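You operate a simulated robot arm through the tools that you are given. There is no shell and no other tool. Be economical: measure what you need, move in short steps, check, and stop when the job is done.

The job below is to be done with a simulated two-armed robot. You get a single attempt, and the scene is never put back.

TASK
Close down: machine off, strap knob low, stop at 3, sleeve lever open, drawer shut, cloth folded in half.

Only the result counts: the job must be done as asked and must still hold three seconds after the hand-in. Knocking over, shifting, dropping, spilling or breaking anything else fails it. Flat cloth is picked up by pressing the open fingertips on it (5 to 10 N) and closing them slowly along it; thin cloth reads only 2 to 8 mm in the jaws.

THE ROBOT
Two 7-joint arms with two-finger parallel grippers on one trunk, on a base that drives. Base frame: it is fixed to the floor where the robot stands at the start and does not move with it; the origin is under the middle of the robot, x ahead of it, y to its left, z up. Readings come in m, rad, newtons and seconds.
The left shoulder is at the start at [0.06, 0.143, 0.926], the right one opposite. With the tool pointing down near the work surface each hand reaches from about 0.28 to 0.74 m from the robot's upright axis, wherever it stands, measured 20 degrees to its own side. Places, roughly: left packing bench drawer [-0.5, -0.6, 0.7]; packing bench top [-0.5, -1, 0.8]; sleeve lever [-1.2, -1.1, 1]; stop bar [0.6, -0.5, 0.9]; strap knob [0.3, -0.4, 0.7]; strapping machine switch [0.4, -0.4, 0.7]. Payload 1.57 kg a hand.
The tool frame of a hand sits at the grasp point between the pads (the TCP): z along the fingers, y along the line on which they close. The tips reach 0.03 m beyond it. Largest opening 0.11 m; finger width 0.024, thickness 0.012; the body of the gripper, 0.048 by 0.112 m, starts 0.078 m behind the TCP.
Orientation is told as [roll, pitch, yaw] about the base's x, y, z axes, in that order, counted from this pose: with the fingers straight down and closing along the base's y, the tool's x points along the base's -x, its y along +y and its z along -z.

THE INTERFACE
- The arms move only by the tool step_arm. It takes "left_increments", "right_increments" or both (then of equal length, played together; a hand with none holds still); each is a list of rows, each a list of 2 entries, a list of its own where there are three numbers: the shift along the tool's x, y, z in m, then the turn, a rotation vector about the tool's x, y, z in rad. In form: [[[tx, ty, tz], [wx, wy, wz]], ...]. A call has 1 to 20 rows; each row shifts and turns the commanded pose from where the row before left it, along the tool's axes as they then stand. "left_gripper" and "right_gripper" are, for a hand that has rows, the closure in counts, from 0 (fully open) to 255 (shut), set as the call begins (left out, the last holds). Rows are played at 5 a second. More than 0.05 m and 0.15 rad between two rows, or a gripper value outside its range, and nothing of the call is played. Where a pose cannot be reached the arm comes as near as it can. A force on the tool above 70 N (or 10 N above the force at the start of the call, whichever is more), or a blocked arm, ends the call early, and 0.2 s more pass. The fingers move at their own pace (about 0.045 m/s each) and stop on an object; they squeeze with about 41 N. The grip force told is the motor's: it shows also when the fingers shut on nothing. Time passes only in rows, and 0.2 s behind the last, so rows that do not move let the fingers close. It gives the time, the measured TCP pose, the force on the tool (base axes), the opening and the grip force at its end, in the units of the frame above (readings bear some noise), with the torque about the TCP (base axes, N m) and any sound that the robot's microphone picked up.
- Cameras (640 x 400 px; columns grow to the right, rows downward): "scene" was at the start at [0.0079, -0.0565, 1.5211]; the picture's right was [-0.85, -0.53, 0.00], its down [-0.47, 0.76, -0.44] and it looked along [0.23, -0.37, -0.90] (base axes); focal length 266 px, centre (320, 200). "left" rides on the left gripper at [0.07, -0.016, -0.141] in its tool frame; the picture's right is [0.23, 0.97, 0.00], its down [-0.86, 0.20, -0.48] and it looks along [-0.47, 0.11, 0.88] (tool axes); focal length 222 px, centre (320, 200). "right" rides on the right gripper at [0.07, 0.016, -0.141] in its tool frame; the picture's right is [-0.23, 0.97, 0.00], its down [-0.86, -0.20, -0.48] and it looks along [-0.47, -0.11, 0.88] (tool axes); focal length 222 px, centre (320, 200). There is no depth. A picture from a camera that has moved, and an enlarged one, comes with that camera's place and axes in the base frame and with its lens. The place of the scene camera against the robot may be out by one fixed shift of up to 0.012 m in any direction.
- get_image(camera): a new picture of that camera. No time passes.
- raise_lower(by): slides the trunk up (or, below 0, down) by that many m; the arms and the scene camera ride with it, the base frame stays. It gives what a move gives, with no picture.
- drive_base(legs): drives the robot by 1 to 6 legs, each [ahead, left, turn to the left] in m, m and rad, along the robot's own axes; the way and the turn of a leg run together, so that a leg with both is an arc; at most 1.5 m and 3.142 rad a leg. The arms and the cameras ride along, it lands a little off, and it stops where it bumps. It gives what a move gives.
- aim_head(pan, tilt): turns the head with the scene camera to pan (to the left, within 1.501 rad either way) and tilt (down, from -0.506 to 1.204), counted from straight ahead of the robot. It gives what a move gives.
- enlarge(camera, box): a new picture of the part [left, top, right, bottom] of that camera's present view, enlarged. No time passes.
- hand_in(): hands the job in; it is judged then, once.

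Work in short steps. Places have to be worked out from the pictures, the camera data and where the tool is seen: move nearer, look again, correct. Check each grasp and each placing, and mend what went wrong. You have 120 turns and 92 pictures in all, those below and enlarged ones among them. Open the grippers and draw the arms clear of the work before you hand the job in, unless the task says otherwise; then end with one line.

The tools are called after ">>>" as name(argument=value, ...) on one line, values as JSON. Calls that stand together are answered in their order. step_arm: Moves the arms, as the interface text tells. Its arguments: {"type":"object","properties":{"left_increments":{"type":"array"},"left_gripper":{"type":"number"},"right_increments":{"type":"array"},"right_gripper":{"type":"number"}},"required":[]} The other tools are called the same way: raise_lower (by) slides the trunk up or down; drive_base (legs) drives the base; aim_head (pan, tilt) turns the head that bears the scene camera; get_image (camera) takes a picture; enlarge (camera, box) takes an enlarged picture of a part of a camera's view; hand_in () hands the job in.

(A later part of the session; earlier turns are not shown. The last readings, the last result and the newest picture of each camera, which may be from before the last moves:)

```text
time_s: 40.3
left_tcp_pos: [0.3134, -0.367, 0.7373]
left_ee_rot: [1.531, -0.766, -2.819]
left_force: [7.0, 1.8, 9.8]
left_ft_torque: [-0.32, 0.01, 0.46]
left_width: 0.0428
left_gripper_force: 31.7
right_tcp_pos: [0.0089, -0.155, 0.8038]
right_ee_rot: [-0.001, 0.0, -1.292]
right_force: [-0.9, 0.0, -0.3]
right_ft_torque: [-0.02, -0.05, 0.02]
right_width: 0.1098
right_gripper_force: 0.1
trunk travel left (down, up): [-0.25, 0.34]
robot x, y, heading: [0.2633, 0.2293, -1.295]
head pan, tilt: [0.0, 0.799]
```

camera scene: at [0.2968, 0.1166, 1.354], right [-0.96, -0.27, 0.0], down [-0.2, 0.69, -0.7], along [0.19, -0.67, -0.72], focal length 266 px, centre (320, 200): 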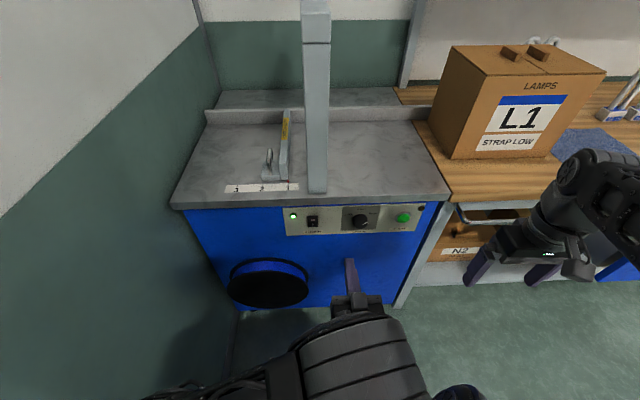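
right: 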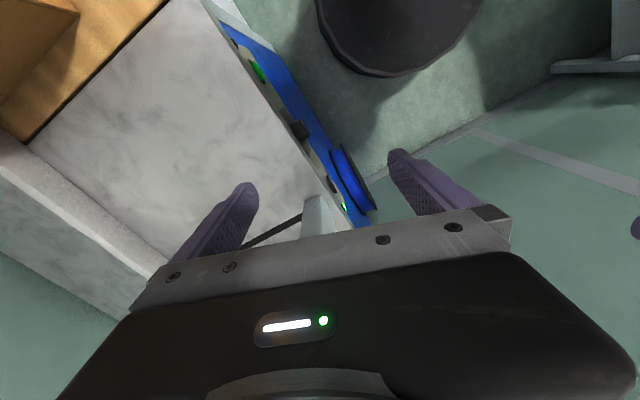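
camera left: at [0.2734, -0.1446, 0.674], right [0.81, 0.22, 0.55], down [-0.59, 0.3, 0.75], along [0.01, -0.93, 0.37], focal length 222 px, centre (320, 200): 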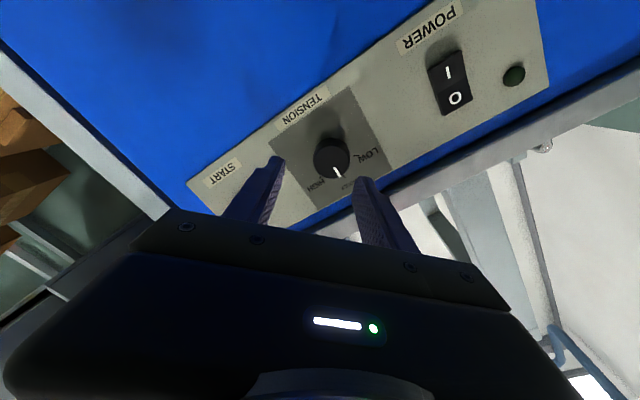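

Good grip with little side load. I turn counter-clockwise by about 0.9 rad and look.

>>> step_arm(left_increments=[[[0, 0.002, 0], [0, 0, 0]], [[0, 0, 0], [0, 0, -0.13]], [[0, 0, 0], [0, 0, -0.13]], [[0, 0, 0], [0, 0, -0.13]], [[0, 0, 0], [0, 0, -0.13]], [[0, 0, 0], [0, 0, -0.13]], [[0, 0, 0], [0, 0, -0.13]], [[0, 0, 0], [0, 0, -0.13]]])

>>> get_image(camera="left")

```text
time_s: 42.1
left_tcp_pos: [0.3055, -0.3682, 0.7348]
left_ee_rot: [-1.216, -1.457, -0.072]
left_force: [-25.6, -18.1, -13.6]
left_ft_torque: [-0.38, -0.42, -0.71]
left_width: 0.0426
left_gripper_force: 44.7
right_tcp_pos: [0.0062, -0.1573, 0.8016]
right_ee_rot: [0.002, 0.003, -1.293]
right_force: [0.2, 0.8, 0.1]
right_ft_torque: [0.01, 0.02, 0.0]
right_width: 0.1102
right_gripper_force: 0.0
trunk travel left (down, up): [-0.25, 0.34]
robot x, y, heading: [0.2624, 0.2296, -1.294]
head pan, tilt: [0.0, 0.799]
```

```text
60 pictures are left
camera left: at [0.2427, -0.236, 0.6724], right [0.9, 0.27, -0.33], down [0.15, 0.51, 0.85], along [0.4, -0.82, 0.42], focal length 222 px, centre (320, 200)
```

left: 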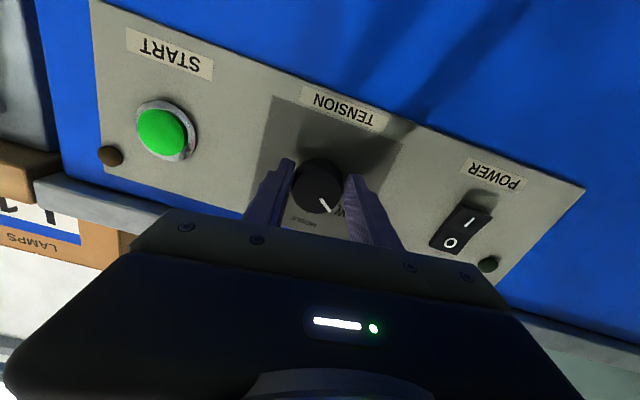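

The pointer is about 45–50° left of vertical, near LOW. I enlarge to compare with the tick.

>>> enlarge(camera="left", box=[250, 130, 400, 240])

>>> enlarge(camera="scene", box=[270, 180, 430, 280])

```text
3.64 times, centred on (325, 185) of left
camera zoom: at [0.2427, -0.236, 0.6724], right [0.9, 0.27, -0.33], down [0.15, 0.51, 0.85], along [0.4, -0.82, 0.42], focal length 808 px, centre (302, 254)
```

zoom: 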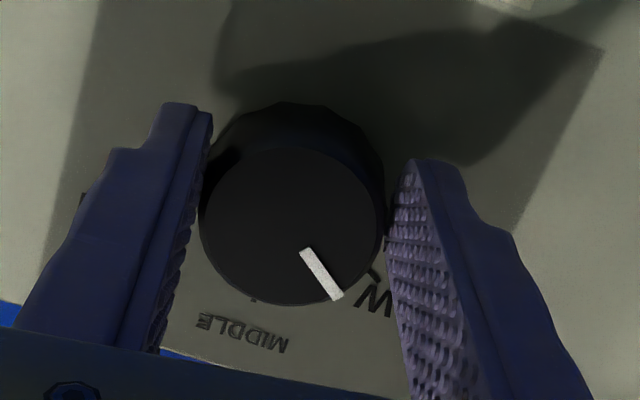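

```text
4.00 times, centred on (350, 230) of scene
camera zoom: at [0.2782, 0.1739, 1.2687], right [-0.96, -0.27, 0.0], down [-0.2, 0.69, -0.7], along [0.19, -0.67, -0.72], focal length 1066 px, centre (200, 80)
```

zoom: 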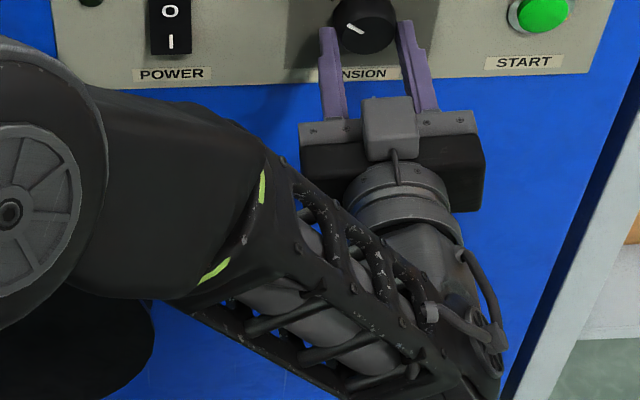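

LOW tick lies at about 56–60°, the pointer at about 51°. I turn a little more.

>>> step_arm(left_increments=[[[0, 0.003, 0], [0, 0, -0.05]], [[0, 0.0, 0], [0, 0, -0.05]], [[0, 0, 0], [0, 0, 0]]])

>>> enlarge(camera="left", box=[250, 130, 400, 240])

```text
time_s: 42.9
left_tcp_pos: [0.3054, -0.3683, 0.7378]
left_ee_rot: [-1.395, -1.366, 0.101]
left_force: [-40.4, -27.7, -8.6]
left_ft_torque: [0.29, -0.61, -0.94]
left_width: 0.0426
left_gripper_force: 45.0
right_tcp_pos: [0.005, -0.1575, 0.8012]
right_ee_rot: [0.003, 0.003, -1.293]
right_force: [0.1, 1.1, -0.4]
right_ft_torque: [0.0, 0.03, -0.01]
right_width: 0.1099
right_gripper_force: 0.0
trunk travel left (down, up): [-0.25, 0.34]
robot x, y, heading: [0.2648, 0.2309, -1.292]
head pan, tilt: [0.0, 0.799]
```

```text
3.64 times, centred on (325, 185) of left
camera zoom: at [0.237, -0.2375, 0.6758], right [0.87, 0.26, -0.42], down [0.23, 0.53, 0.81], along [0.43, -0.81, 0.4], focal length 808 px, centre (302, 254)
```

zoom: 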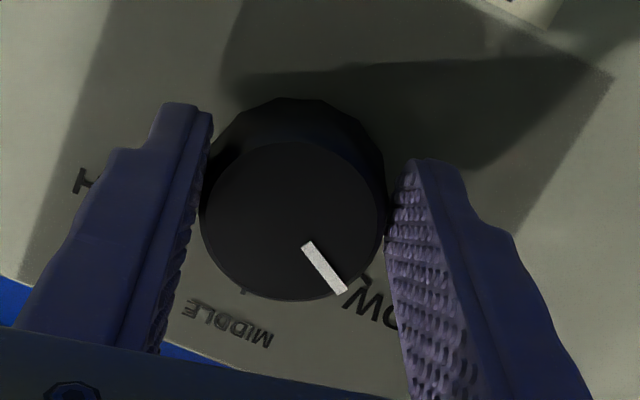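

Pointer is at ~58°, tick ~55–60°: LOW. I relieve the side load, open and withdraw straight back.

>>> step_arm(left_increments=[[[0, -0.006, 0], [0, 0, 0]], [[0, 0, 0], [0, 0, 0]]])

>>> step_arm(left_increments=[[[0, 0, 0], [0, 0, 0]], [[0, 0, 0], [0, 0, 0]], [[0, 0, 0], [0, 0, 0]]], left_gripper=80)

>>> drive_base(legs=[[-0.06, 0, 0]])

>>> get_image(camera="left")

>>> get_image(camera="scene")

```text
time_s: 43.5
left_tcp_pos: [0.3054, -0.3676, 0.7364]
left_ee_rot: [-1.38, -1.367, 0.097]
left_force: [-28.2, -7.8, -11.4]
left_ft_torque: [0.17, -0.55, -1.29]
left_width: 0.042
left_gripper_force: 45.0
right_tcp_pos: [0.0064, -0.1574, 0.8016]
right_ee_rot: [0.003, 0.001, -1.291]
right_force: [0.3, -0.4, 0.2]
right_ft_torque: [0.0, -0.01, 0.0]
right_width: 0.11
right_gripper_force: 0.1
trunk travel left (down, up): [-0.25, 0.34]
robot x, y, heading: [0.2613, 0.2297, -1.289]
head pan, tilt: [0.0, 0.799]
```

```text
time_s: 44.3
left_tcp_pos: [0.3088, -0.3678, 0.7396]
left_ee_rot: [-1.414, -1.365, 0.14]
left_force: [0.7, 0.2, 0.3]
left_ft_torque: [0.02, 0.03, -0.03]
left_width: 0.0753
left_gripper_force: 0.0
right_tcp_pos: [0.0084, -0.1563, 0.8027]
right_ee_rot: [0.0, 0.002, -1.291]
right_force: [-0.1, 0.7, -0.5]
right_ft_torque: [0.0, 0.01, -0.01]
right_width: 0.11
right_gripper_force: 0.1
trunk travel left (down, up): [-0.25, 0.34]
robot x, y, heading: [0.2628, 0.2289, -1.288]
head pan, tilt: [0.0, 0.799]
```

```text
time_s: 45.2
left_tcp_pos: [0.2915, -0.3086, 0.7378]
left_ee_rot: [-1.412, -1.364, 0.135]
left_force: [0.6, 1.3, -1.2]
left_ft_torque: [-0.01, -0.01, 0.01]
left_width: 0.0754
left_gripper_force: 0.1
right_tcp_pos: [-0.009, -0.097, 0.8032]
right_ee_rot: [0.0, 0.002, -1.294]
right_force: [-0.7, -0.1, 0.2]
right_ft_torque: [-0.01, 0.01, -0.01]
right_width: 0.11
right_gripper_force: 0.1
trunk travel left (down, up): [-0.25, 0.34]
robot x, y, heading: [0.2416, 0.2903, -1.295]
head pan, tilt: [0.0, 0.799]
```

```text
56 pictures are left
camera left: at [0.2209, -0.1798, 0.6777], right [0.87, 0.27, -0.42], down [0.22, 0.54, 0.81], along [0.45, -0.8, 0.41], focal length 222 px, centre (320, 200)
```

left: 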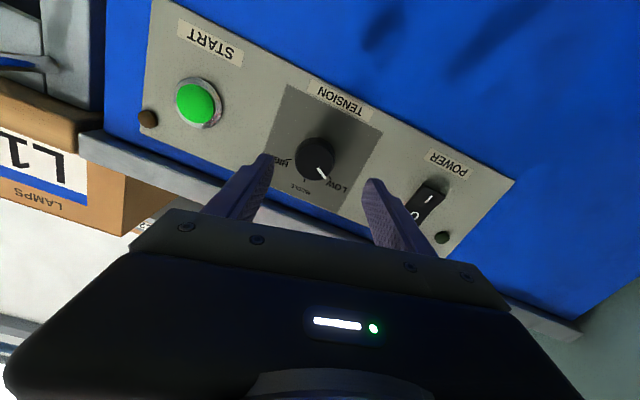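

```text
55 pictures are left
camera scene: at [0.2637, 0.2358, 1.2689], right [-0.96, -0.28, 0.0], down [-0.2, 0.69, -0.7], along [0.19, -0.67, -0.72], focal length 266 px, centre (320, 200)
```

scene: 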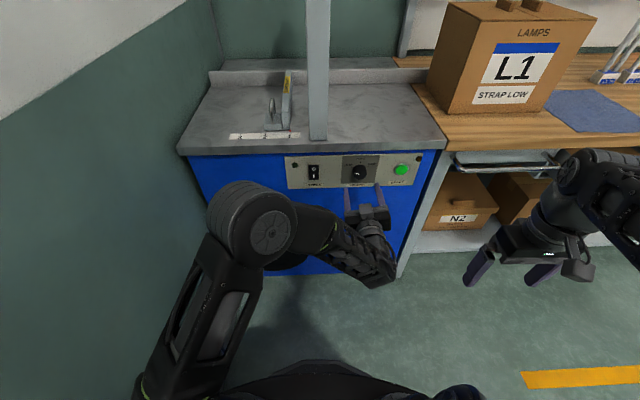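

Knob stays at LOW. Next the stop: I raise the trunk and turn the left hand back to pointing straight down.

>>> raise_lower(by=0.27)

>>> step_arm(left_increments=[[[0, 0, 0], [0, 0, 0.1]], [[0, 0, 0], [0, 0, 0.1]], [[0, 0, 0], [0, 0.143, 0]], [[0, 0, 0], [0, 0.143, 0]], [[0, 0, 0], [0, 0.143, 0]], [[0, 0, 0], [0, 0.143, 0]], [[0, 0, 0], [0, 0.143, 0]], [[0, 0, 0], [0, 0.143, 0]], [[0, 0, 0], [0, 0.143, 0]], [[0, 0, 0], [0, 0.143, 0]], [[0, 0, 0], [0, 0.143, 0]], [[0, 0, 0], [0, 0.143, 0]], [[0, 0, 0], [0, 0.13, 0]]])

>>> get_image(camera="scene")

```text
time_s: 48.0
left_tcp_pos: [0.2918, -0.3091, 1.0082]
left_ee_rot: [-1.409, -1.365, 0.134]
left_force: [0.1, 0.5, 0.4]
left_ft_torque: [0.03, 0.0, 0.04]
left_width: 0.0757
left_gripper_force: 0.0
right_tcp_pos: [-0.0092, -0.0969, 1.0741]
right_ee_rot: [0.0, 0.002, -1.293]
right_force: [-0.6, -0.5, 0.3]
right_ft_torque: [0.01, 0.0, 0.01]
right_width: 0.1097
right_gripper_force: 0.0
trunk travel left (down, up): [-0.52, 0.07]
robot x, y, heading: [0.2441, 0.2907, -1.297]
head pan, tilt: [0.0, 0.799]
```

```text
time_s: 50.8
left_tcp_pos: [0.29, -0.3068, 1.0099]
left_ee_rot: [-0.005, -0.108, -1.279]
left_force: [-0.1, 0.4, 0.4]
left_ft_torque: [-0.02, 0.01, 0.01]
left_width: 0.0757
left_gripper_force: 0.1
left hand out of reach, approached as far as the arm can: row 13
right_tcp_pos: [-0.0086, -0.0971, 1.0731]
right_ee_rot: [-0.001, 0.003, -1.294]
right_force: [0.2, 0.2, -0.4]
right_ft_torque: [0.01, 0.0, -0.01]
right_width: 0.1098
right_gripper_force: 0.1
trunk travel left (down, up): [-0.52, 0.07]
robot x, y, heading: [0.2449, 0.2859, -1.295]
head pan, tilt: [0.0, 0.799]
```

```text
54 pictures are left
camera scene: at [0.2643, 0.2358, 1.5389], right [-0.96, -0.28, 0.0], down [-0.2, 0.69, -0.7], along [0.19, -0.67, -0.72], focal length 266 px, centre (320, 200)
```

scene: 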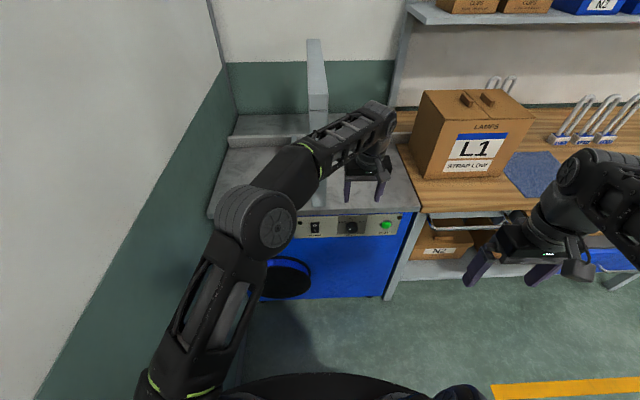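

Arch post occupies about x 0.43–0.48, y < -0.40, so I pass in front of it: first the hand goes left by 0.24, then the base ahead and left.

>>> step_arm(left_increments=[[[0, 0.04, 0], [0, 0.018, 0]], [[0, 0.04, 0], [0, 0.018, 0]], [[0, 0.04, 0], [0, 0.018, 0]], [[0, 0.04, 0], [0, 0.018, 0]], [[0, 0.04, 0], [0, 0.018, 0]], [[0, 0.04, 0], [0, 0.018, 0]]])

>>> drive_base(legs=[[0.14, 0.06, 0]])

>>> get_image(camera="scene")

>>> get_image(camera="left")

```text
time_s: 52.2
left_tcp_pos: [0.5213, -0.2399, 1.0079]
left_ee_rot: [-0.006, -0.002, -1.28]
left_force: [0.5, -0.5, 0.4]
left_ft_torque: [-0.02, 0.0, -0.02]
left_width: 0.0754
left_gripper_force: 0.0
right_tcp_pos: [-0.0095, -0.0965, 1.074]
right_ee_rot: [-0.002, 0.001, -1.293]
right_force: [1.4, -0.8, 0.3]
right_ft_torque: [-0.02, 0.03, -0.01]
right_width: 0.1097
right_gripper_force: 0.1
trunk travel left (down, up): [-0.52, 0.07]
robot x, y, heading: [0.2455, 0.2892, -1.289]
head pan, tilt: [0.0, 0.799]
```

```text
time_s: 53.6
left_tcp_pos: [0.6156, -0.3585, 1.0078]
left_ee_rot: [-0.005, 0.001, -1.28]
left_force: [-0.2, -1.0, -0.9]
left_ft_torque: [0.05, -0.01, -0.01]
left_width: 0.0756
left_gripper_force: 0.0
right_tcp_pos: [0.086, -0.2139, 1.0731]
right_ee_rot: [-0.002, 0.002, -1.292]
right_force: [0.1, 0.3, -0.1]
right_ft_torque: [0.03, 0.0, 0.01]
right_width: 0.1101
right_gripper_force: 0.1
trunk travel left (down, up): [-0.52, 0.07]
robot x, y, heading: [0.3413, 0.1725, -1.294]
head pan, tilt: [0.0, 0.799]
```

```text
53 pictures are left
camera scene: at [0.3594, 0.1174, 1.5388], right [-0.96, -0.27, 0.0], down [-0.2, 0.69, -0.7], along [0.19, -0.67, -0.72], focal length 266 px, centre (320, 200)
```

scene: 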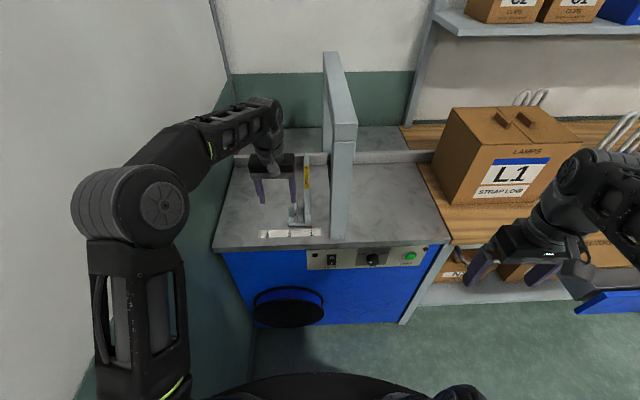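

```text
52 pictures are left
camera left: at [0.5801, -0.2958, 1.1481], right [0.87, 0.5, 0.0], down [0.44, -0.76, 0.48], along [0.23, -0.42, -0.88], focal length 222 px, centre (320, 200)
```

left: 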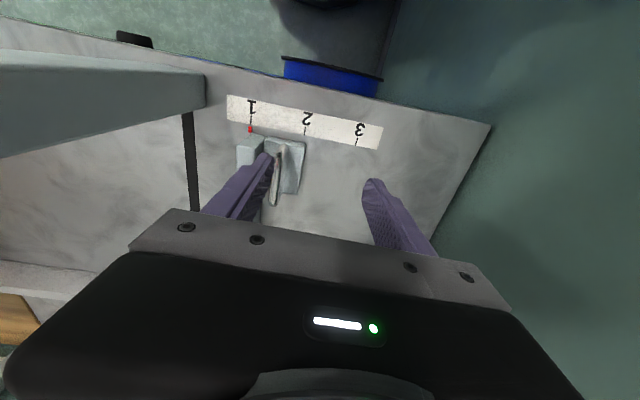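

Handle loop top triangulates to about (0.593, -0.427, 0.94). I check the bar height next to it before choosing the finger opening.

>>> enlarge(camera="scene", box=[240, 130, 360, 250])

>>> enlarge(camera="left", box=[170, 70, 400, 240])

```text
3.33 times, centred on (300, 190) of scene
camera zoom: at [0.3594, 0.1174, 1.5388], right [-0.96, -0.27, 0.0], down [-0.2, 0.69, -0.7], along [0.19, -0.67, -0.72], focal length 888 px, centre (387, 233)
```

zoom: 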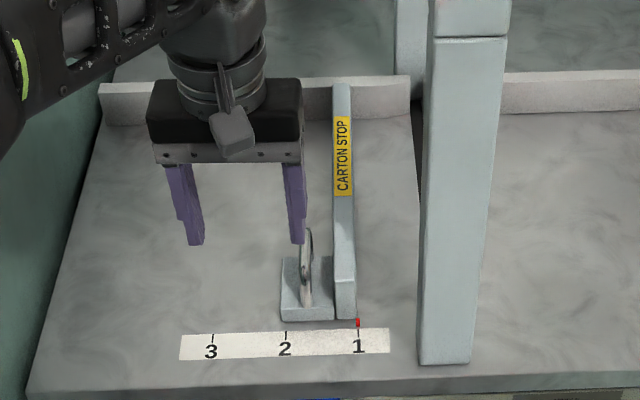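

```text
2.35 times, centred on (285, 155) of left
camera zoom: at [0.5801, -0.2958, 1.1481], right [0.87, 0.5, 0.0], down [0.44, -0.76, 0.48], along [0.23, -0.42, -0.88], focal length 523 px, centre (402, 306)
```

zoom: 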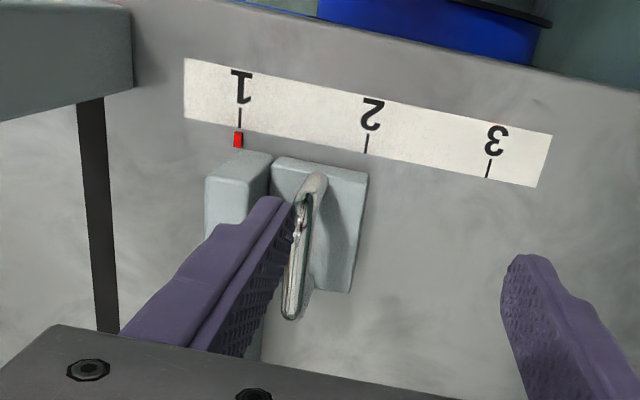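

The bar top is near z 0.875, so fingertips at 0.89 will clear it while holding the loop. I move over the loop and check.

>>> step_arm(left_increments=[[[-0.019, -0.021, 0], [0, 0, 0]], [[-0.019, -0.022, 0], [0, 0, 0]], [[0, 0, 0.02], [0, 0, 0]], [[0, 0, 0], [0, 0, 0]]])

>>> get_image(camera="left")

>>> enlarge(camera="scene", box=[240, 130, 360, 250])

```text
time_s: 54.6
left_tcp_pos: [0.5838, -0.4068, 0.9905]
left_ee_rot: [-0.004, -0.001, -1.282]
left_force: [-0.2, -0.6, -0.2]
left_ft_torque: [0.02, 0.0, 0.0]
left_width: 0.0756
left_gripper_force: 0.0
right_tcp_pos: [0.0846, -0.213, 1.0728]
right_ee_rot: [-0.001, 0.001, -1.294]
right_force: [-0.5, -0.1, -0.7]
right_ft_torque: [0.04, 0.01, -0.01]
right_width: 0.1102
right_gripper_force: 0.1
trunk travel left (down, up): [-0.52, 0.07]
robot x, y, heading: [0.3381, 0.1742, -1.296]
head pan, tilt: [0.0, 0.799]
```

```text
49 pictures are left
camera left: at [0.5483, -0.344, 1.13], right [0.87, 0.5, 0.0], down [0.44, -0.76, 0.48], along [0.23, -0.42, -0.88], focal length 222 px, centre (320, 200)
```

left: 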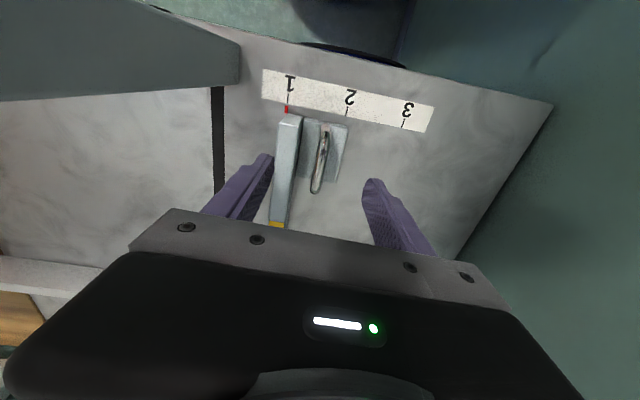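

```text
3.33 times, centred on (300, 190) of scene
camera zoom: at [0.3578, 0.1188, 1.5389], right [-0.96, -0.27, 0.0], down [-0.2, 0.69, -0.7], along [0.19, -0.67, -0.72], focal length 888 px, centre (387, 233)
```

zoom: 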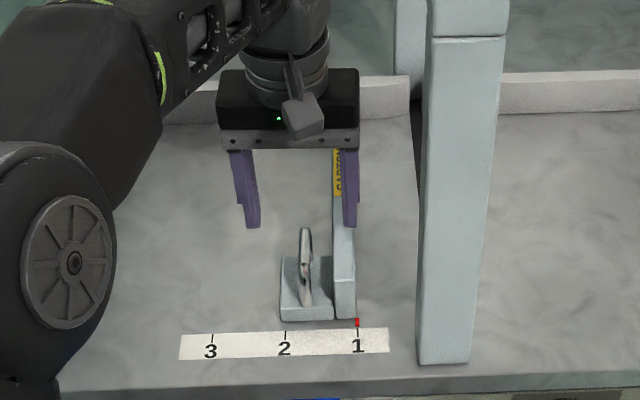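

Loop top is at about (0.595, -0.435, 0.922), nicely between the fingers. I go 12 mm forward and down to TCP z 0.915, then close.

>>> step_arm(left_increments=[[[-0.012, 0.002, 0.02], [0, 0, 0]], [[0, 0, 0.025], [0, 0, 0]], [[0, 0, 0.02], [0, 0, 0]], [[0, 0, 0.011], [0, 0, 0]]])

>>> step_arm(left_increments=[[[0, 0, 0.0], [0, 0, 0]], [[0, 0, 0], [0, 0, 0]], [[0, 0, 0], [0, 0, 0]], [[0, 0, 0], [0, 0, 0]]], left_gripper=255)

>>> get_image(camera="left")

```text
time_s: 55.5
left_tcp_pos: [0.5869, -0.4213, 0.9392]
left_ee_rot: [-0.019, -0.033, -1.28]
left_force: [1.4, 13.2, 36.1]
left_ft_torque: [0.44, 1.4, -0.59]
left_width: 0.0717
left_gripper_force: 0.0
right_tcp_pos: [0.0857, -0.2115, 1.0731]
right_ee_rot: [0.0, 0.0, -1.292]
right_force: [0.9, -0.6, 0.9]
right_ft_torque: [0.03, 0.0, -0.01]
right_width: 0.1099
right_gripper_force: 0.0
trunk travel left (down, up): [-0.52, 0.07]
robot x, y, heading: [0.341, 0.1739, -1.292]
head pan, tilt: [0.0, 0.799]
stopped in row 4 (left hand): the force on the tool passed its limit (the readings are from after the stop); the commanded pose is now the measured one
```

```text
time_s: 56.5
left_tcp_pos: [0.5891, -0.4215, 0.9392]
left_ee_rot: [-0.015, -0.039, -1.273]
left_force: [-0.5, 3.2, 21.6]
left_ft_torque: [0.59, -1.76, 0.37]
left_width: 0.0423
left_gripper_force: 33.6
right_tcp_pos: [0.0844, -0.2104, 1.074]
right_ee_rot: [0.001, -0.003, -1.293]
right_force: [0.3, 0.4, -0.6]
right_ft_torque: [0.01, 0.04, 0.0]
right_width: 0.11
right_gripper_force: 0.1
trunk travel left (down, up): [-0.52, 0.07]
robot x, y, heading: [0.3405, 0.1718, -1.29]
head pan, tilt: [0.0, 0.799]
```

```text
47 pictures are left
camera left: at [0.5545, -0.3529, 1.0778], right [0.87, 0.5, -0.02], down [0.44, -0.74, 0.51], along [0.24, -0.45, -0.86], focal length 222 px, centre (320, 200)
```

left: 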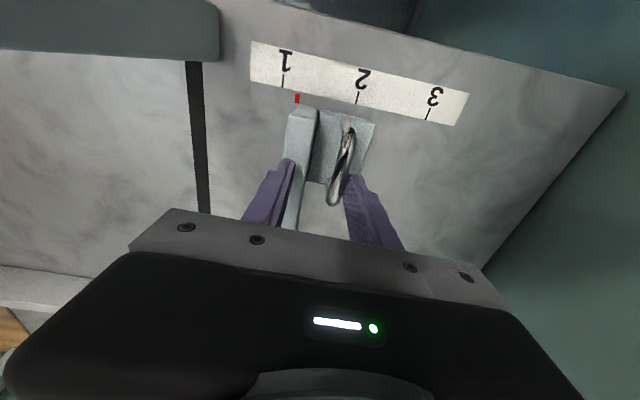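

The fingers hold bar and handle together (42 mm), and the stop has already slid ~12 mm. I drag slowly toward 3 and watch.

>>> step_arm(left_increments=[[[0, 0.01, 0], [0, 0, 0]], [[0, 0.01, 0], [0, 0, 0]], [[0, 0.01, 0], [0, 0, 0]], [[0, 0.01, 0], [0, 0, 0]], [[0, 0.01, 0], [0, 0, 0]], [[0, 0.01, 0], [0, 0, 0]]])

>>> get_image(camera="left")

```text
time_s: 57.9
left_tcp_pos: [0.6441, -0.4016, 0.9312]
left_ee_rot: [-0.016, -0.022, -1.281]
left_force: [-6.3, 15.6, 4.4]
left_ft_torque: [-0.22, -0.02, 0.7]
left_width: 0.0123
left_gripper_force: 29.6
right_tcp_pos: [0.0848, -0.2116, 1.0732]
right_ee_rot: [0.001, -0.001, -1.292]
right_force: [-0.4, 0.7, 0.3]
right_ft_torque: [0.04, 0.01, 0.02]
right_width: 0.1098
right_gripper_force: 0.1
trunk travel left (down, up): [-0.52, 0.07]
robot x, y, heading: [0.3413, 0.171, -1.295]
head pan, tilt: [0.0, 0.799]
```

```text
46 pictures are left
camera left: at [0.6101, -0.3367, 1.071], right [0.87, 0.5, -0.02], down [0.44, -0.75, 0.49], along [0.23, -0.44, -0.87], focal length 222 px, centre (320, 200)
```

left: 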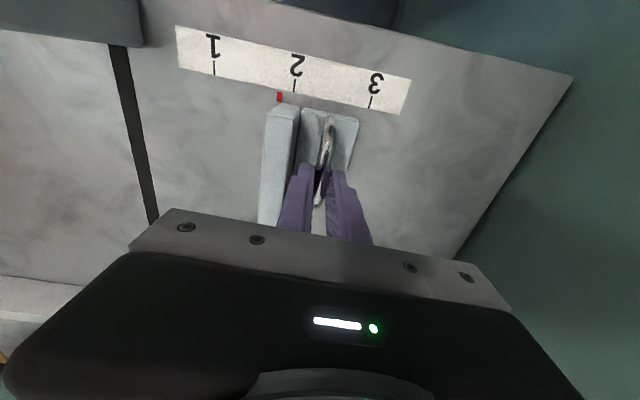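

It slipped into a clean grip on the loop alone (12 mm). Pointer is just short of 2, about 90 mm to go; I drag 75 mm.

>>> step_arm(left_increments=[[[0, 0.01, 0], [0, 0, 0]], [[0, 0.01, 0], [0, 0, 0]], [[0, 0.01, 0], [0, 0, 0]], [[0, 0.01, 0], [0, 0, 0]], [[0, 0.01, 0], [0, 0, 0]], [[0, 0.01, 0], [0, 0, 0]], [[0, 0.01, 0], [0, 0, 0]], [[0, 0.005, 0], [0, 0, 0]]])

>>> enlarge(camera="left", box=[200, 40, 400, 200])

```text
time_s: 59.7
left_tcp_pos: [0.7222, -0.3799, 0.9331]
left_ee_rot: [-0.01, -0.026, -1.276]
left_force: [1.5, 25.6, 5.2]
left_ft_torque: [0.6, 0.01, 0.73]
left_width: 0.0122
left_gripper_force: 29.4
right_tcp_pos: [0.0856, -0.2105, 1.0745]
right_ee_rot: [-0.002, -0.003, -1.29]
right_force: [1.0, -0.6, -0.2]
right_ft_torque: [0.04, 0.02, -0.01]
right_width: 0.11
right_gripper_force: 0.0
trunk travel left (down, up): [-0.52, 0.07]
robot x, y, heading: [0.3403, 0.1721, -1.295]
head pan, tilt: [0.0, 0.799]
```

```text
2.50 times, centred on (300, 120) of left
camera zoom: at [0.6865, -0.3144, 1.0708], right [0.87, 0.5, -0.02], down [0.44, -0.75, 0.5], along [0.24, -0.44, -0.87], focal length 555 px, centre (370, 400)
```

zoom: 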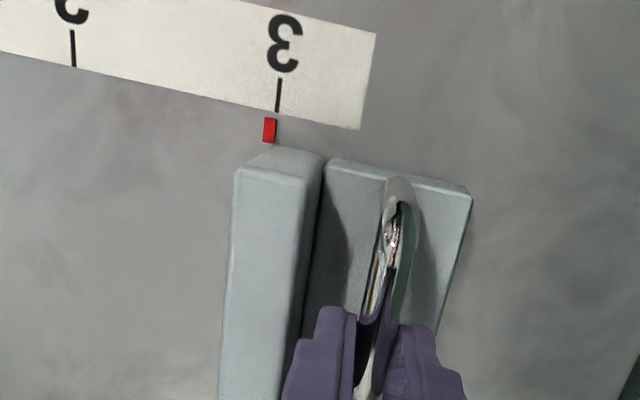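

Pointer is ~2 mm short of 3. I nudge it 2 mm, look again.

>>> step_arm(left_increments=[[[0, 0.002, 0], [0, 0, 0]], [[0, 0, 0], [0, 0, 0]]])

>>> enlarge(camera="left", box=[200, 40, 400, 200])

```text
time_s: 60.3
left_tcp_pos: [0.7214, -0.3805, 0.9316]
left_ee_rot: [-0.016, -0.026, -1.278]
left_force: [6.0, 25.1, 6.1]
left_ft_torque: [0.19, -0.24, 0.74]
left_width: 0.0123
left_gripper_force: 29.3
right_tcp_pos: [0.085, -0.2109, 1.0745]
right_ee_rot: [-0.003, -0.003, -1.294]
right_force: [0.2, -0.2, -0.5]
right_ft_torque: [0.02, -0.02, 0.02]
right_width: 0.11
right_gripper_force: 0.1
trunk travel left (down, up): [-0.52, 0.07]
robot x, y, heading: [0.3402, 0.1705, -1.291]
head pan, tilt: [0.0, 0.799]
```

```text
2.50 times, centred on (300, 120) of left
camera zoom: at [0.6858, -0.3146, 1.0709], right [0.87, 0.5, -0.02], down [0.44, -0.75, 0.5], along [0.23, -0.44, -0.87], focal length 555 px, centre (370, 400)
```

zoom: 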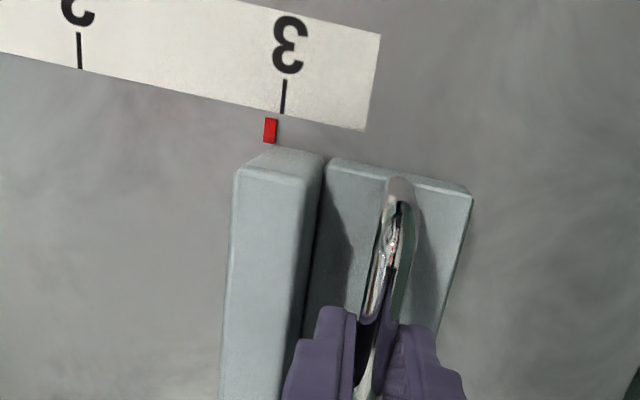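

It springs back a little (about 3.5 mm short now). I push 6 mm further and settle.

>>> step_arm(left_increments=[[[0, 0.004, 0], [0, 0, 0]], [[0, 0.004, 0], [0, 0, 0]], [[0, 0, 0], [0, 0, 0]], [[0, 0, 0], [0, 0, 0]]])

>>> enlarge(camera="left", box=[200, 40, 400, 200])

```text
time_s: 61.3
left_tcp_pos: [0.7232, -0.3793, 0.9321]
left_ee_rot: [-0.017, -0.026, -1.283]
left_force: [-8.6, 17.3, -0.4]
left_ft_torque: [0.41, 0.21, 0.74]
left_width: 0.0122
left_gripper_force: 29.4
right_tcp_pos: [0.0845, -0.2112, 1.0726]
right_ee_rot: [0.001, 0.0, -1.294]
right_force: [-0.5, -0.4, -1.0]
right_ft_torque: [0.03, 0.01, 0.0]
right_width: 0.1098
right_gripper_force: 0.1
trunk travel left (down, up): [-0.52, 0.07]
robot x, y, heading: [0.3413, 0.1694, -1.295]
head pan, tilt: [0.0, 0.799]
```

```text
2.50 times, centred on (300, 120) of left
camera zoom: at [0.6892, -0.3136, 1.0709], right [0.87, 0.49, -0.02], down [0.44, -0.75, 0.5], along [0.23, -0.44, -0.87], focal length 555 px, centre (370, 400)
```

zoom: 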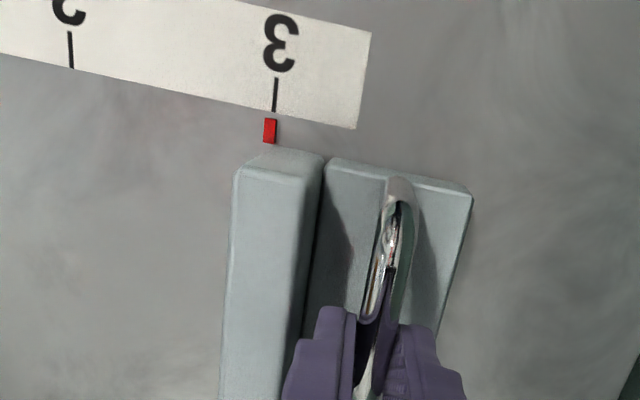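

About 1 mm short; a last small nudge, then release and lift.

>>> step_arm(left_increments=[[[0, 0.003, 0], [0, 0, 0]], [[0, 0, 0], [0, 0, 0]], [[0, 0, 0], [0, 0, 0]]])

>>> step_arm(left_increments=[[[0, 0, 0], [0, 0, 0]], [[0, 0, 0], [0, 0, 0]]], left_gripper=210)

>>> enlarge(camera="left", box=[200, 40, 400, 200])

```text
time_s: 62.1
left_tcp_pos: [0.7247, -0.3798, 0.9307]
left_ee_rot: [-0.018, -0.026, -1.284]
left_force: [-24.7, 13.4, 2.0]
left_ft_torque: [0.25, 0.38, 0.61]
left_width: 0.0126
left_gripper_force: 30.0
right_tcp_pos: [0.0827, -0.2125, 1.0735]
right_ee_rot: [0.002, 0.0, -1.291]
right_force: [0.2, -0.2, 0.5]
right_ft_torque: [0.02, -0.02, 0.0]
right_width: 0.1104
right_gripper_force: 0.0
trunk travel left (down, up): [-0.52, 0.07]
robot x, y, heading: [0.3384, 0.175, -1.294]
head pan, tilt: [0.0, 0.799]
```

```text
time_s: 62.7
left_tcp_pos: [0.7305, -0.38, 0.9312]
left_ee_rot: [-0.014, -0.028, -1.279]
left_force: [-5.6, -4.8, 1.4]
left_ft_torque: [-0.27, 0.32, 0.12]
left_width: 0.0247
left_gripper_force: 2.7
right_tcp_pos: [0.086, -0.2132, 1.0728]
right_ee_rot: [0.0, 0.002, -1.293]
right_force: [0.2, 0.5, -0.4]
right_ft_torque: [-0.03, 0.02, 0.01]
right_width: 0.1098
right_gripper_force: 0.1
trunk travel left (down, up): [-0.52, 0.07]
robot x, y, heading: [0.3388, 0.1711, -1.293]
head pan, tilt: [0.0, 0.799]
```

```text
2.50 times, centred on (300, 120) of left
camera zoom: at [0.6954, -0.3148, 1.0694], right [0.87, 0.5, -0.02], down [0.44, -0.75, 0.5], along [0.23, -0.44, -0.87], focal length 555 px, centre (370, 400)
```

zoom: 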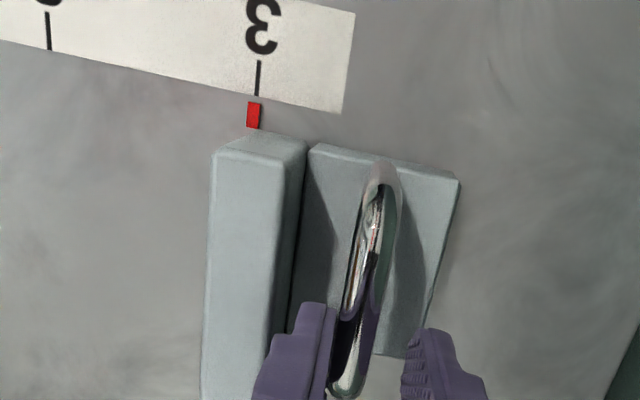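

Pointer is at 3. I shift off the loop slightly, lift clear, and confirm.

>>> step_arm(left_increments=[[[0, -0.006, 0], [0, 0, 0]], [[0, 0, -0.02], [0, 0, 0]], [[0, 0, -0.03], [0, 0, 0]], [[0, 0, -0.03], [0, 0, 0]], [[0, 0, 0], [0, 0, 0]]])

>>> enlarge(camera="left", box=[200, 40, 400, 200])

>>> get_image(camera="scene")

```text
time_s: 63.9
left_tcp_pos: [0.7246, -0.3804, 1.011]
left_ee_rot: [-0.017, -0.027, -1.283]
left_force: [-0.5, -0.3, 0.4]
left_ft_torque: [0.02, 0.01, -0.03]
left_width: 0.0193
left_gripper_force: 0.0
right_tcp_pos: [0.0841, -0.2135, 1.0728]
right_ee_rot: [-0.001, 0.002, -1.292]
right_force: [0.0, 0.1, 0.1]
right_ft_torque: [-0.01, 0.01, -0.03]
right_width: 0.1099
right_gripper_force: 0.1
trunk travel left (down, up): [-0.52, 0.07]
robot x, y, heading: [0.3417, 0.1739, -1.299]
head pan, tilt: [0.0, 0.799]
```

```text
2.50 times, centred on (300, 120) of left
camera zoom: at [0.6895, -0.3144, 1.1499], right [0.87, 0.5, -0.02], down [0.44, -0.75, 0.5], along [0.23, -0.44, -0.87], focal length 555 px, centre (370, 400)
```

zoom: 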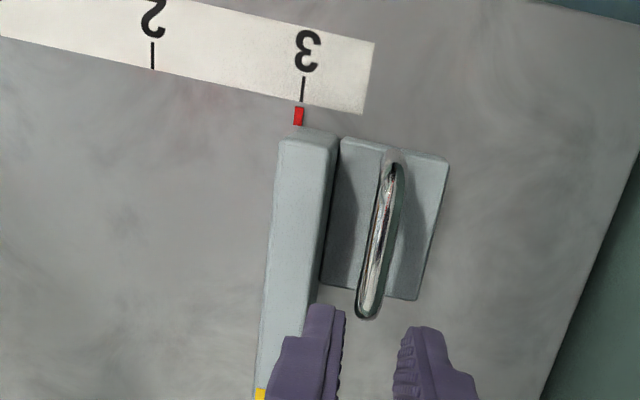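

```text
40 pictures are left
camera scene: at [0.3585, 0.1188, 1.5389], right [-0.96, -0.27, 0.0], down [-0.2, 0.69, -0.7], along [0.19, -0.67, -0.72], focal length 266 px, centre (320, 200)
```

scene: 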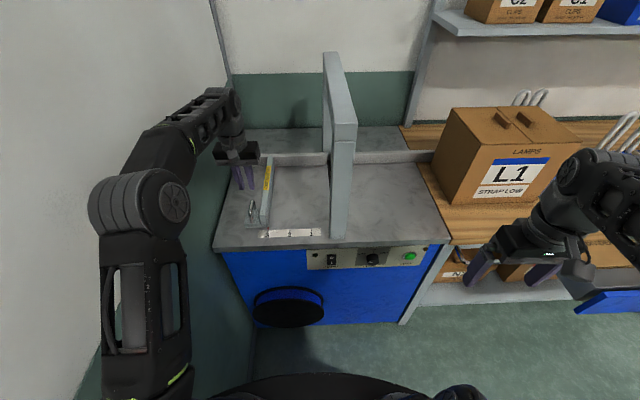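

Stop is at 3. Now I retract the left hand toward the robot and drive right along the bench (also turned ~16°) to the drawer.

>>> step_arm(left_increments=[[[0.04, 0, -0.01], [0, 0, 0]], [[0.04, 0, -0.01], [0, 0, 0]], [[0.04, 0, -0.01], [0, 0, 0]], [[0.04, 0, 0], [0, 0, 0]], [[0.04, 0, 0], [0, 0, 0]]], left_gripper=255)

>>> drive_base(legs=[[-0.05, 0, 0], [0, -0.97, 0]])

>>> get_image(camera="scene")

```text
time_s: 65.3
left_tcp_pos: [0.6435, -0.2128, 1.0336]
left_ee_rot: [0.0, -0.014, -1.312]
left_force: [-0.3, -0.7, -0.5]
left_ft_torque: [0.01, 0.02, -0.03]
left_width: 0.0002
left_gripper_force: 21.0
right_tcp_pos: [0.0606, -0.2227, 1.067]
right_ee_rot: [0.012, 0.002, -1.319]
right_force: [0.2, 0.8, 0.5]
right_ft_torque: [0.05, 0.02, -0.01]
right_width: 0.1102
right_gripper_force: 0.0
trunk travel left (down, up): [-0.52, 0.07]
robot x, y, heading: [0.3375, 0.1586, -1.318]
head pan, tilt: [0.0, 0.799]
stopped in row 5 (left hand): the arm was blocked; the commanded pose is now the measured one
```

```text
time_s: 70.9
left_tcp_pos: [-0.2831, -0.3996, 1.0332]
left_ee_rot: [-0.014, -0.021, -1.296]
left_force: [-0.6, -0.8, 0.1]
left_ft_torque: [0.0, -0.03, -0.05]
left_width: 0.0002
left_gripper_force: 21.0
right_tcp_pos: [-0.8661, -0.4189, 1.0736]
right_ee_rot: [-0.001, 0.002, -1.307]
right_force: [-0.2, -0.1, 0.7]
right_ft_torque: [0.01, 0.03, -0.02]
right_width: 0.1101
right_gripper_force: 0.0
trunk travel left (down, up): [-0.52, 0.07]
robot x, y, heading: [-0.6099, -0.0359, -1.304]
head pan, tilt: [0.0, 0.799]
```

```text
39 pictures are left
camera scene: at [-0.5888, -0.0897, 1.5389], right [-0.96, -0.26, 0.0], down [-0.19, 0.69, -0.7], along [0.18, -0.67, -0.72], focal length 266 px, centre (320, 200)
```

scene: 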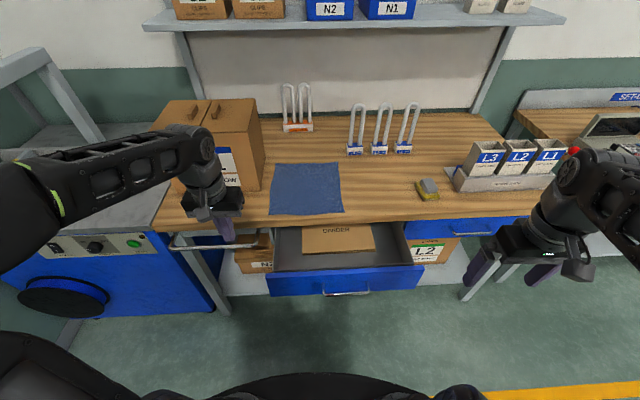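

The drawer front centre is ~0.08 right of and 0.475 ahead of the robot. I bring the right hand down in front of it, tilted so the fingertips lead.

>>> step_arm(right_increments=[[[-0.004, 0.027, 0.034], [0, 0, 0]], [[-0.004, 0.027, 0.034], [0, 0, 0]], [[-0.004, 0.027, 0.034], [0, 0, 0]], [[-0.004, 0.027, 0.034], [0, 0, 0]], [[-0.004, 0.027, 0.034], [0, 0, 0]], [[-0.004, 0.027, 0.034], [0, 0, 0]], [[-0.004, 0.027, 0.034], [0, 0, 0]], [[-0.004, 0.027, 0.034], [0, 0, 0]], [[-0.004, 0.027, 0.034], [0, 0, 0]], [[-0.004, 0.027, 0.034], [0, 0, 0]], [[0, 0, 0], [0, -0.13, 0]], [[0, 0, 0], [0, -0.13, 0]], [[0, 0, 0], [0, -0.13, 0]]], right_gripper=80)

>>> get_image(camera="scene")

>>> get_image(camera="right")

```text
time_s: 73.7
left_tcp_pos: [-0.2834, -0.3997, 1.0352]
left_ee_rot: [-0.014, -0.021, -1.297]
left_force: [-0.3, 0.4, 0.1]
left_ft_torque: [-0.02, 0.03, 0.0]
left_width: 0.0
left_gripper_force: 21.2
right_tcp_pos: [-0.5914, -0.3892, 0.7317]
right_ee_rot: [-0.003, -0.389, -1.308]
right_force: [0.6, 0.1, -1.2]
right_ft_torque: [-0.02, 0.0, -0.01]
right_width: 0.0755
right_gripper_force: 0.0
right hand out of reach, approached as far as the arm can: row 13
trunk travel left (down, up): [-0.52, 0.07]
robot x, y, heading: [-0.6081, -0.0379, -1.311]
head pan, tilt: [0.0, 0.799]
```

```text
38 pictures are left
camera scene: at [-0.5881, -0.0897, 1.539], right [-0.97, -0.26, 0.0], down [-0.19, 0.69, -0.7], along [0.18, -0.67, -0.72], focal length 266 px, centre (320, 200)
```

scene: 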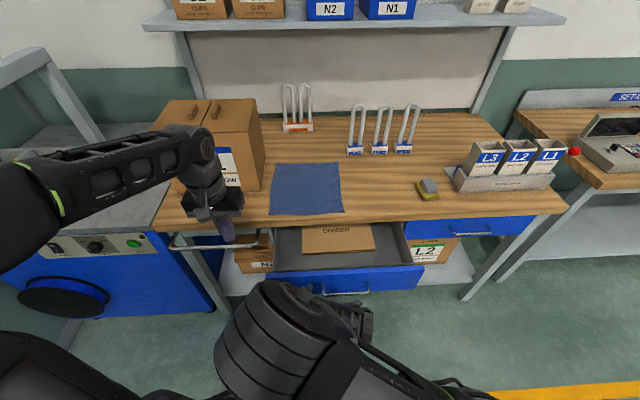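

```text
37 pictures are left
camera right: at [-0.6064, -0.271, 0.8352], right [1.0, 0.05, 0.08], down [-0.03, -0.64, 0.77], along [0.09, -0.77, -0.63], focal length 222 px, centre (320, 200)
```

right: 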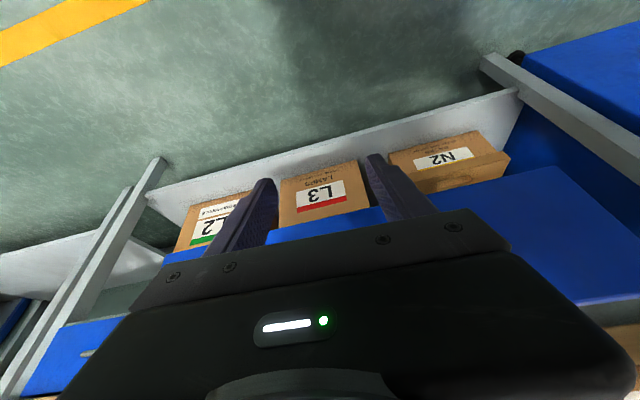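

Drawer front spans about z 0.67–0.79; I raise the tips to ~0.73 and move forward until contact.

>>> step_arm(right_increments=[[[-0.0087, 0, -0.0213], [0, 0, 0]], [[-0.0277, 0, 0.0114], [0, 0, 0]], [[-0.0277, 0, 0.0114], [0, 0, 0]], [[-0.0277, 0, 0.0114], [0, 0, 0]], [[-0.0139, 0, 0.0057], [0, 0, 0]], [[-0.0139, 0, 0.0057], [0, 0, 0]], [[-0.0139, 0, 0.0057], [0, 0, 0]]])

>>> get_image(camera="scene")

```text
time_s: 75.3
left_tcp_pos: [-0.2818, -0.4002, 1.0348]
left_ee_rot: [-0.013, -0.023, -1.296]
left_force: [-0.8, 0.0, -0.1]
left_ft_torque: [0.01, 0.01, -0.01]
left_width: 0.0001
left_gripper_force: 21.2
right_tcp_pos: [-0.5482, -0.5259, 0.7495]
right_ee_rot: [0.0, -0.388, -1.306]
right_force: [0.0, 0.4, 0.1]
right_ft_torque: [0.03, -0.03, 0.02]
right_width: 0.0756
right_gripper_force: 0.1
right hand out of reach, approached as far as the arm can: row 1
trunk travel left (down, up): [-0.52, 0.07]
robot x, y, heading: [-0.6102, -0.0331, -1.305]
head pan, tilt: [0.0, 0.799]
```

```text
36 pictures are left
camera scene: at [-0.5883, -0.09, 1.5389], right [-0.97, -0.26, 0.0], down [-0.19, 0.69, -0.7], along [0.18, -0.67, -0.72], focal length 266 px, centre (320, 200)
```

scene: 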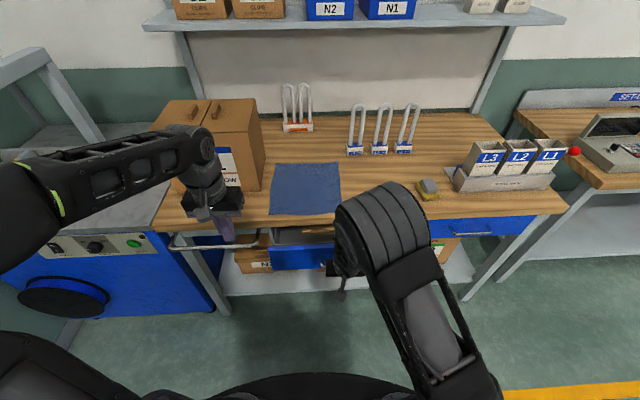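

The drawer is sliding in with nearly no force. I keep pushing until it stops.

>>> step_arm(right_increments=[[[-0.0139, 0, 0.0057], [0, 0, 0]], [[-0.0139, 0, 0.0057], [0, 0, 0]], [[-0.0139, 0, 0.0057], [0, 0, 0]], [[-0.0139, 0, 0.0057], [0, 0, 0]], [[-0.0093, 0, 0.0038], [0, 0, 0]], [[-0.0093, 0, 0.0038], [0, 0, 0]], [[-0.0093, 0, 0.0038], [0, 0, 0]]])

>>> enlarge(camera="scene", box=[220, 150, 460, 300])

```text
time_s: 76.9
left_tcp_pos: [-0.2832, -0.3998, 1.0346]
left_ee_rot: [-0.015, -0.022, -1.296]
left_force: [-0.7, -1.0, 0.2]
left_ft_torque: [-0.01, 0.01, 0.0]
left_width: 0.0
left_gripper_force: 21.7
right_tcp_pos: [-0.5259, -0.613, 0.7492]
right_ee_rot: [-0.001, -0.39, -1.306]
right_force: [-0.8, -0.5, 0.1]
right_ft_torque: [-0.02, 0.0, 0.01]
right_width: 0.0752
right_gripper_force: 0.2
trunk travel left (down, up): [-0.52, 0.07]
robot x, y, heading: [-0.6107, -0.0372, -1.301]
head pan, tilt: [0.0, 0.799]
```

```text
2.67 times, centred on (340, 225) of scene
camera zoom: at [-0.5883, -0.0899, 1.5389], right [-0.97, -0.26, 0.0], down [-0.19, 0.69, -0.7], along [0.18, -0.67, -0.72], focal length 710 px, centre (267, 133)
```

zoom: 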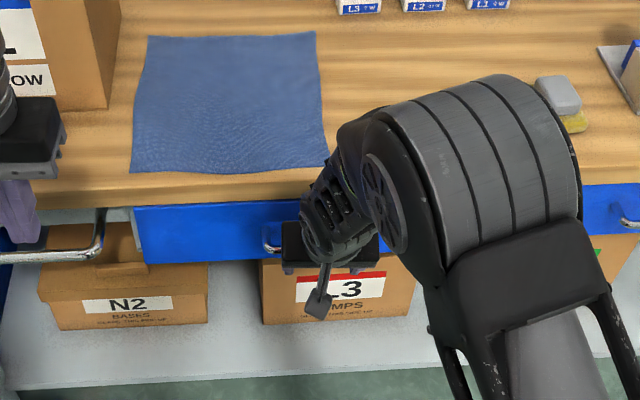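

Nearly flush. I push on gently until resistance shows it is seated.

>>> step_arm(right_increments=[[[-0.0074, 0, 0.003], [0, 0, 0]], [[-0.0074, 0, 0.003], [0, 0, 0]], [[-0.0046, 0, 0.0019], [0, 0, 0]], [[-0.0046, 0, 0.0019], [0, 0, 0]], [[-0.0046, 0, 0.0019], [0, 0, 0]], [[-0.0046, 0, 0.0019], [0, 0, 0]], [[-0.0046, 0, 0.0019], [0, 0, 0]]])

>>> enlarge(camera="scene", box=[220, 150, 460, 300])

```text
time_s: 78.3
left_tcp_pos: [-0.2829, -0.3971, 1.0356]
left_ee_rot: [-0.015, -0.024, -1.295]
left_force: [0.0, -0.3, 0.1]
left_ft_torque: [0.01, 0.0, 0.03]
left_width: 0.0001
left_gripper_force: 21.3
right_tcp_pos: [-0.5219, -0.6312, 0.7429]
right_ee_rot: [-0.014, -0.351, -1.296]
right_force: [-6.1, 16.1, 17.4]
right_ft_torque: [-0.07, -0.99, 0.92]
right_width: 0.0743
right_gripper_force: 0.2
trunk travel left (down, up): [-0.52, 0.07]
robot x, y, heading: [-0.6069, -0.0388, -1.309]
head pan, tilt: [0.0, 0.799]
stopped in row 7 (right hand): the force on the tool passed its limit (the readings are from after the stop); the commanded pose is now the measured one
```

```text
2.67 times, centred on (340, 225) of scene
camera zoom: at [-0.5897, -0.0851, 1.5396], right [-0.97, -0.26, 0.0], down [-0.19, 0.69, -0.7], along [0.18, -0.67, -0.72], focal length 710 px, centre (267, 133)
```

zoom: 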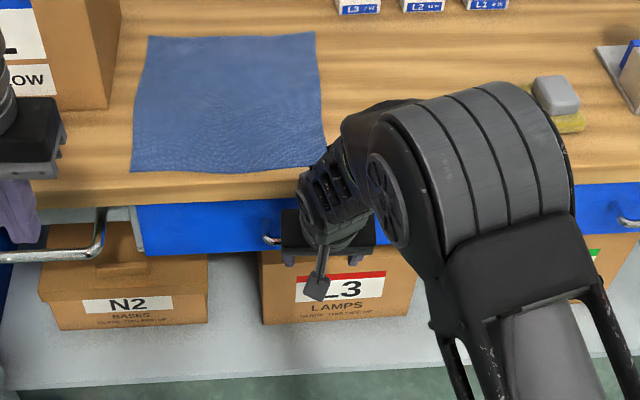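

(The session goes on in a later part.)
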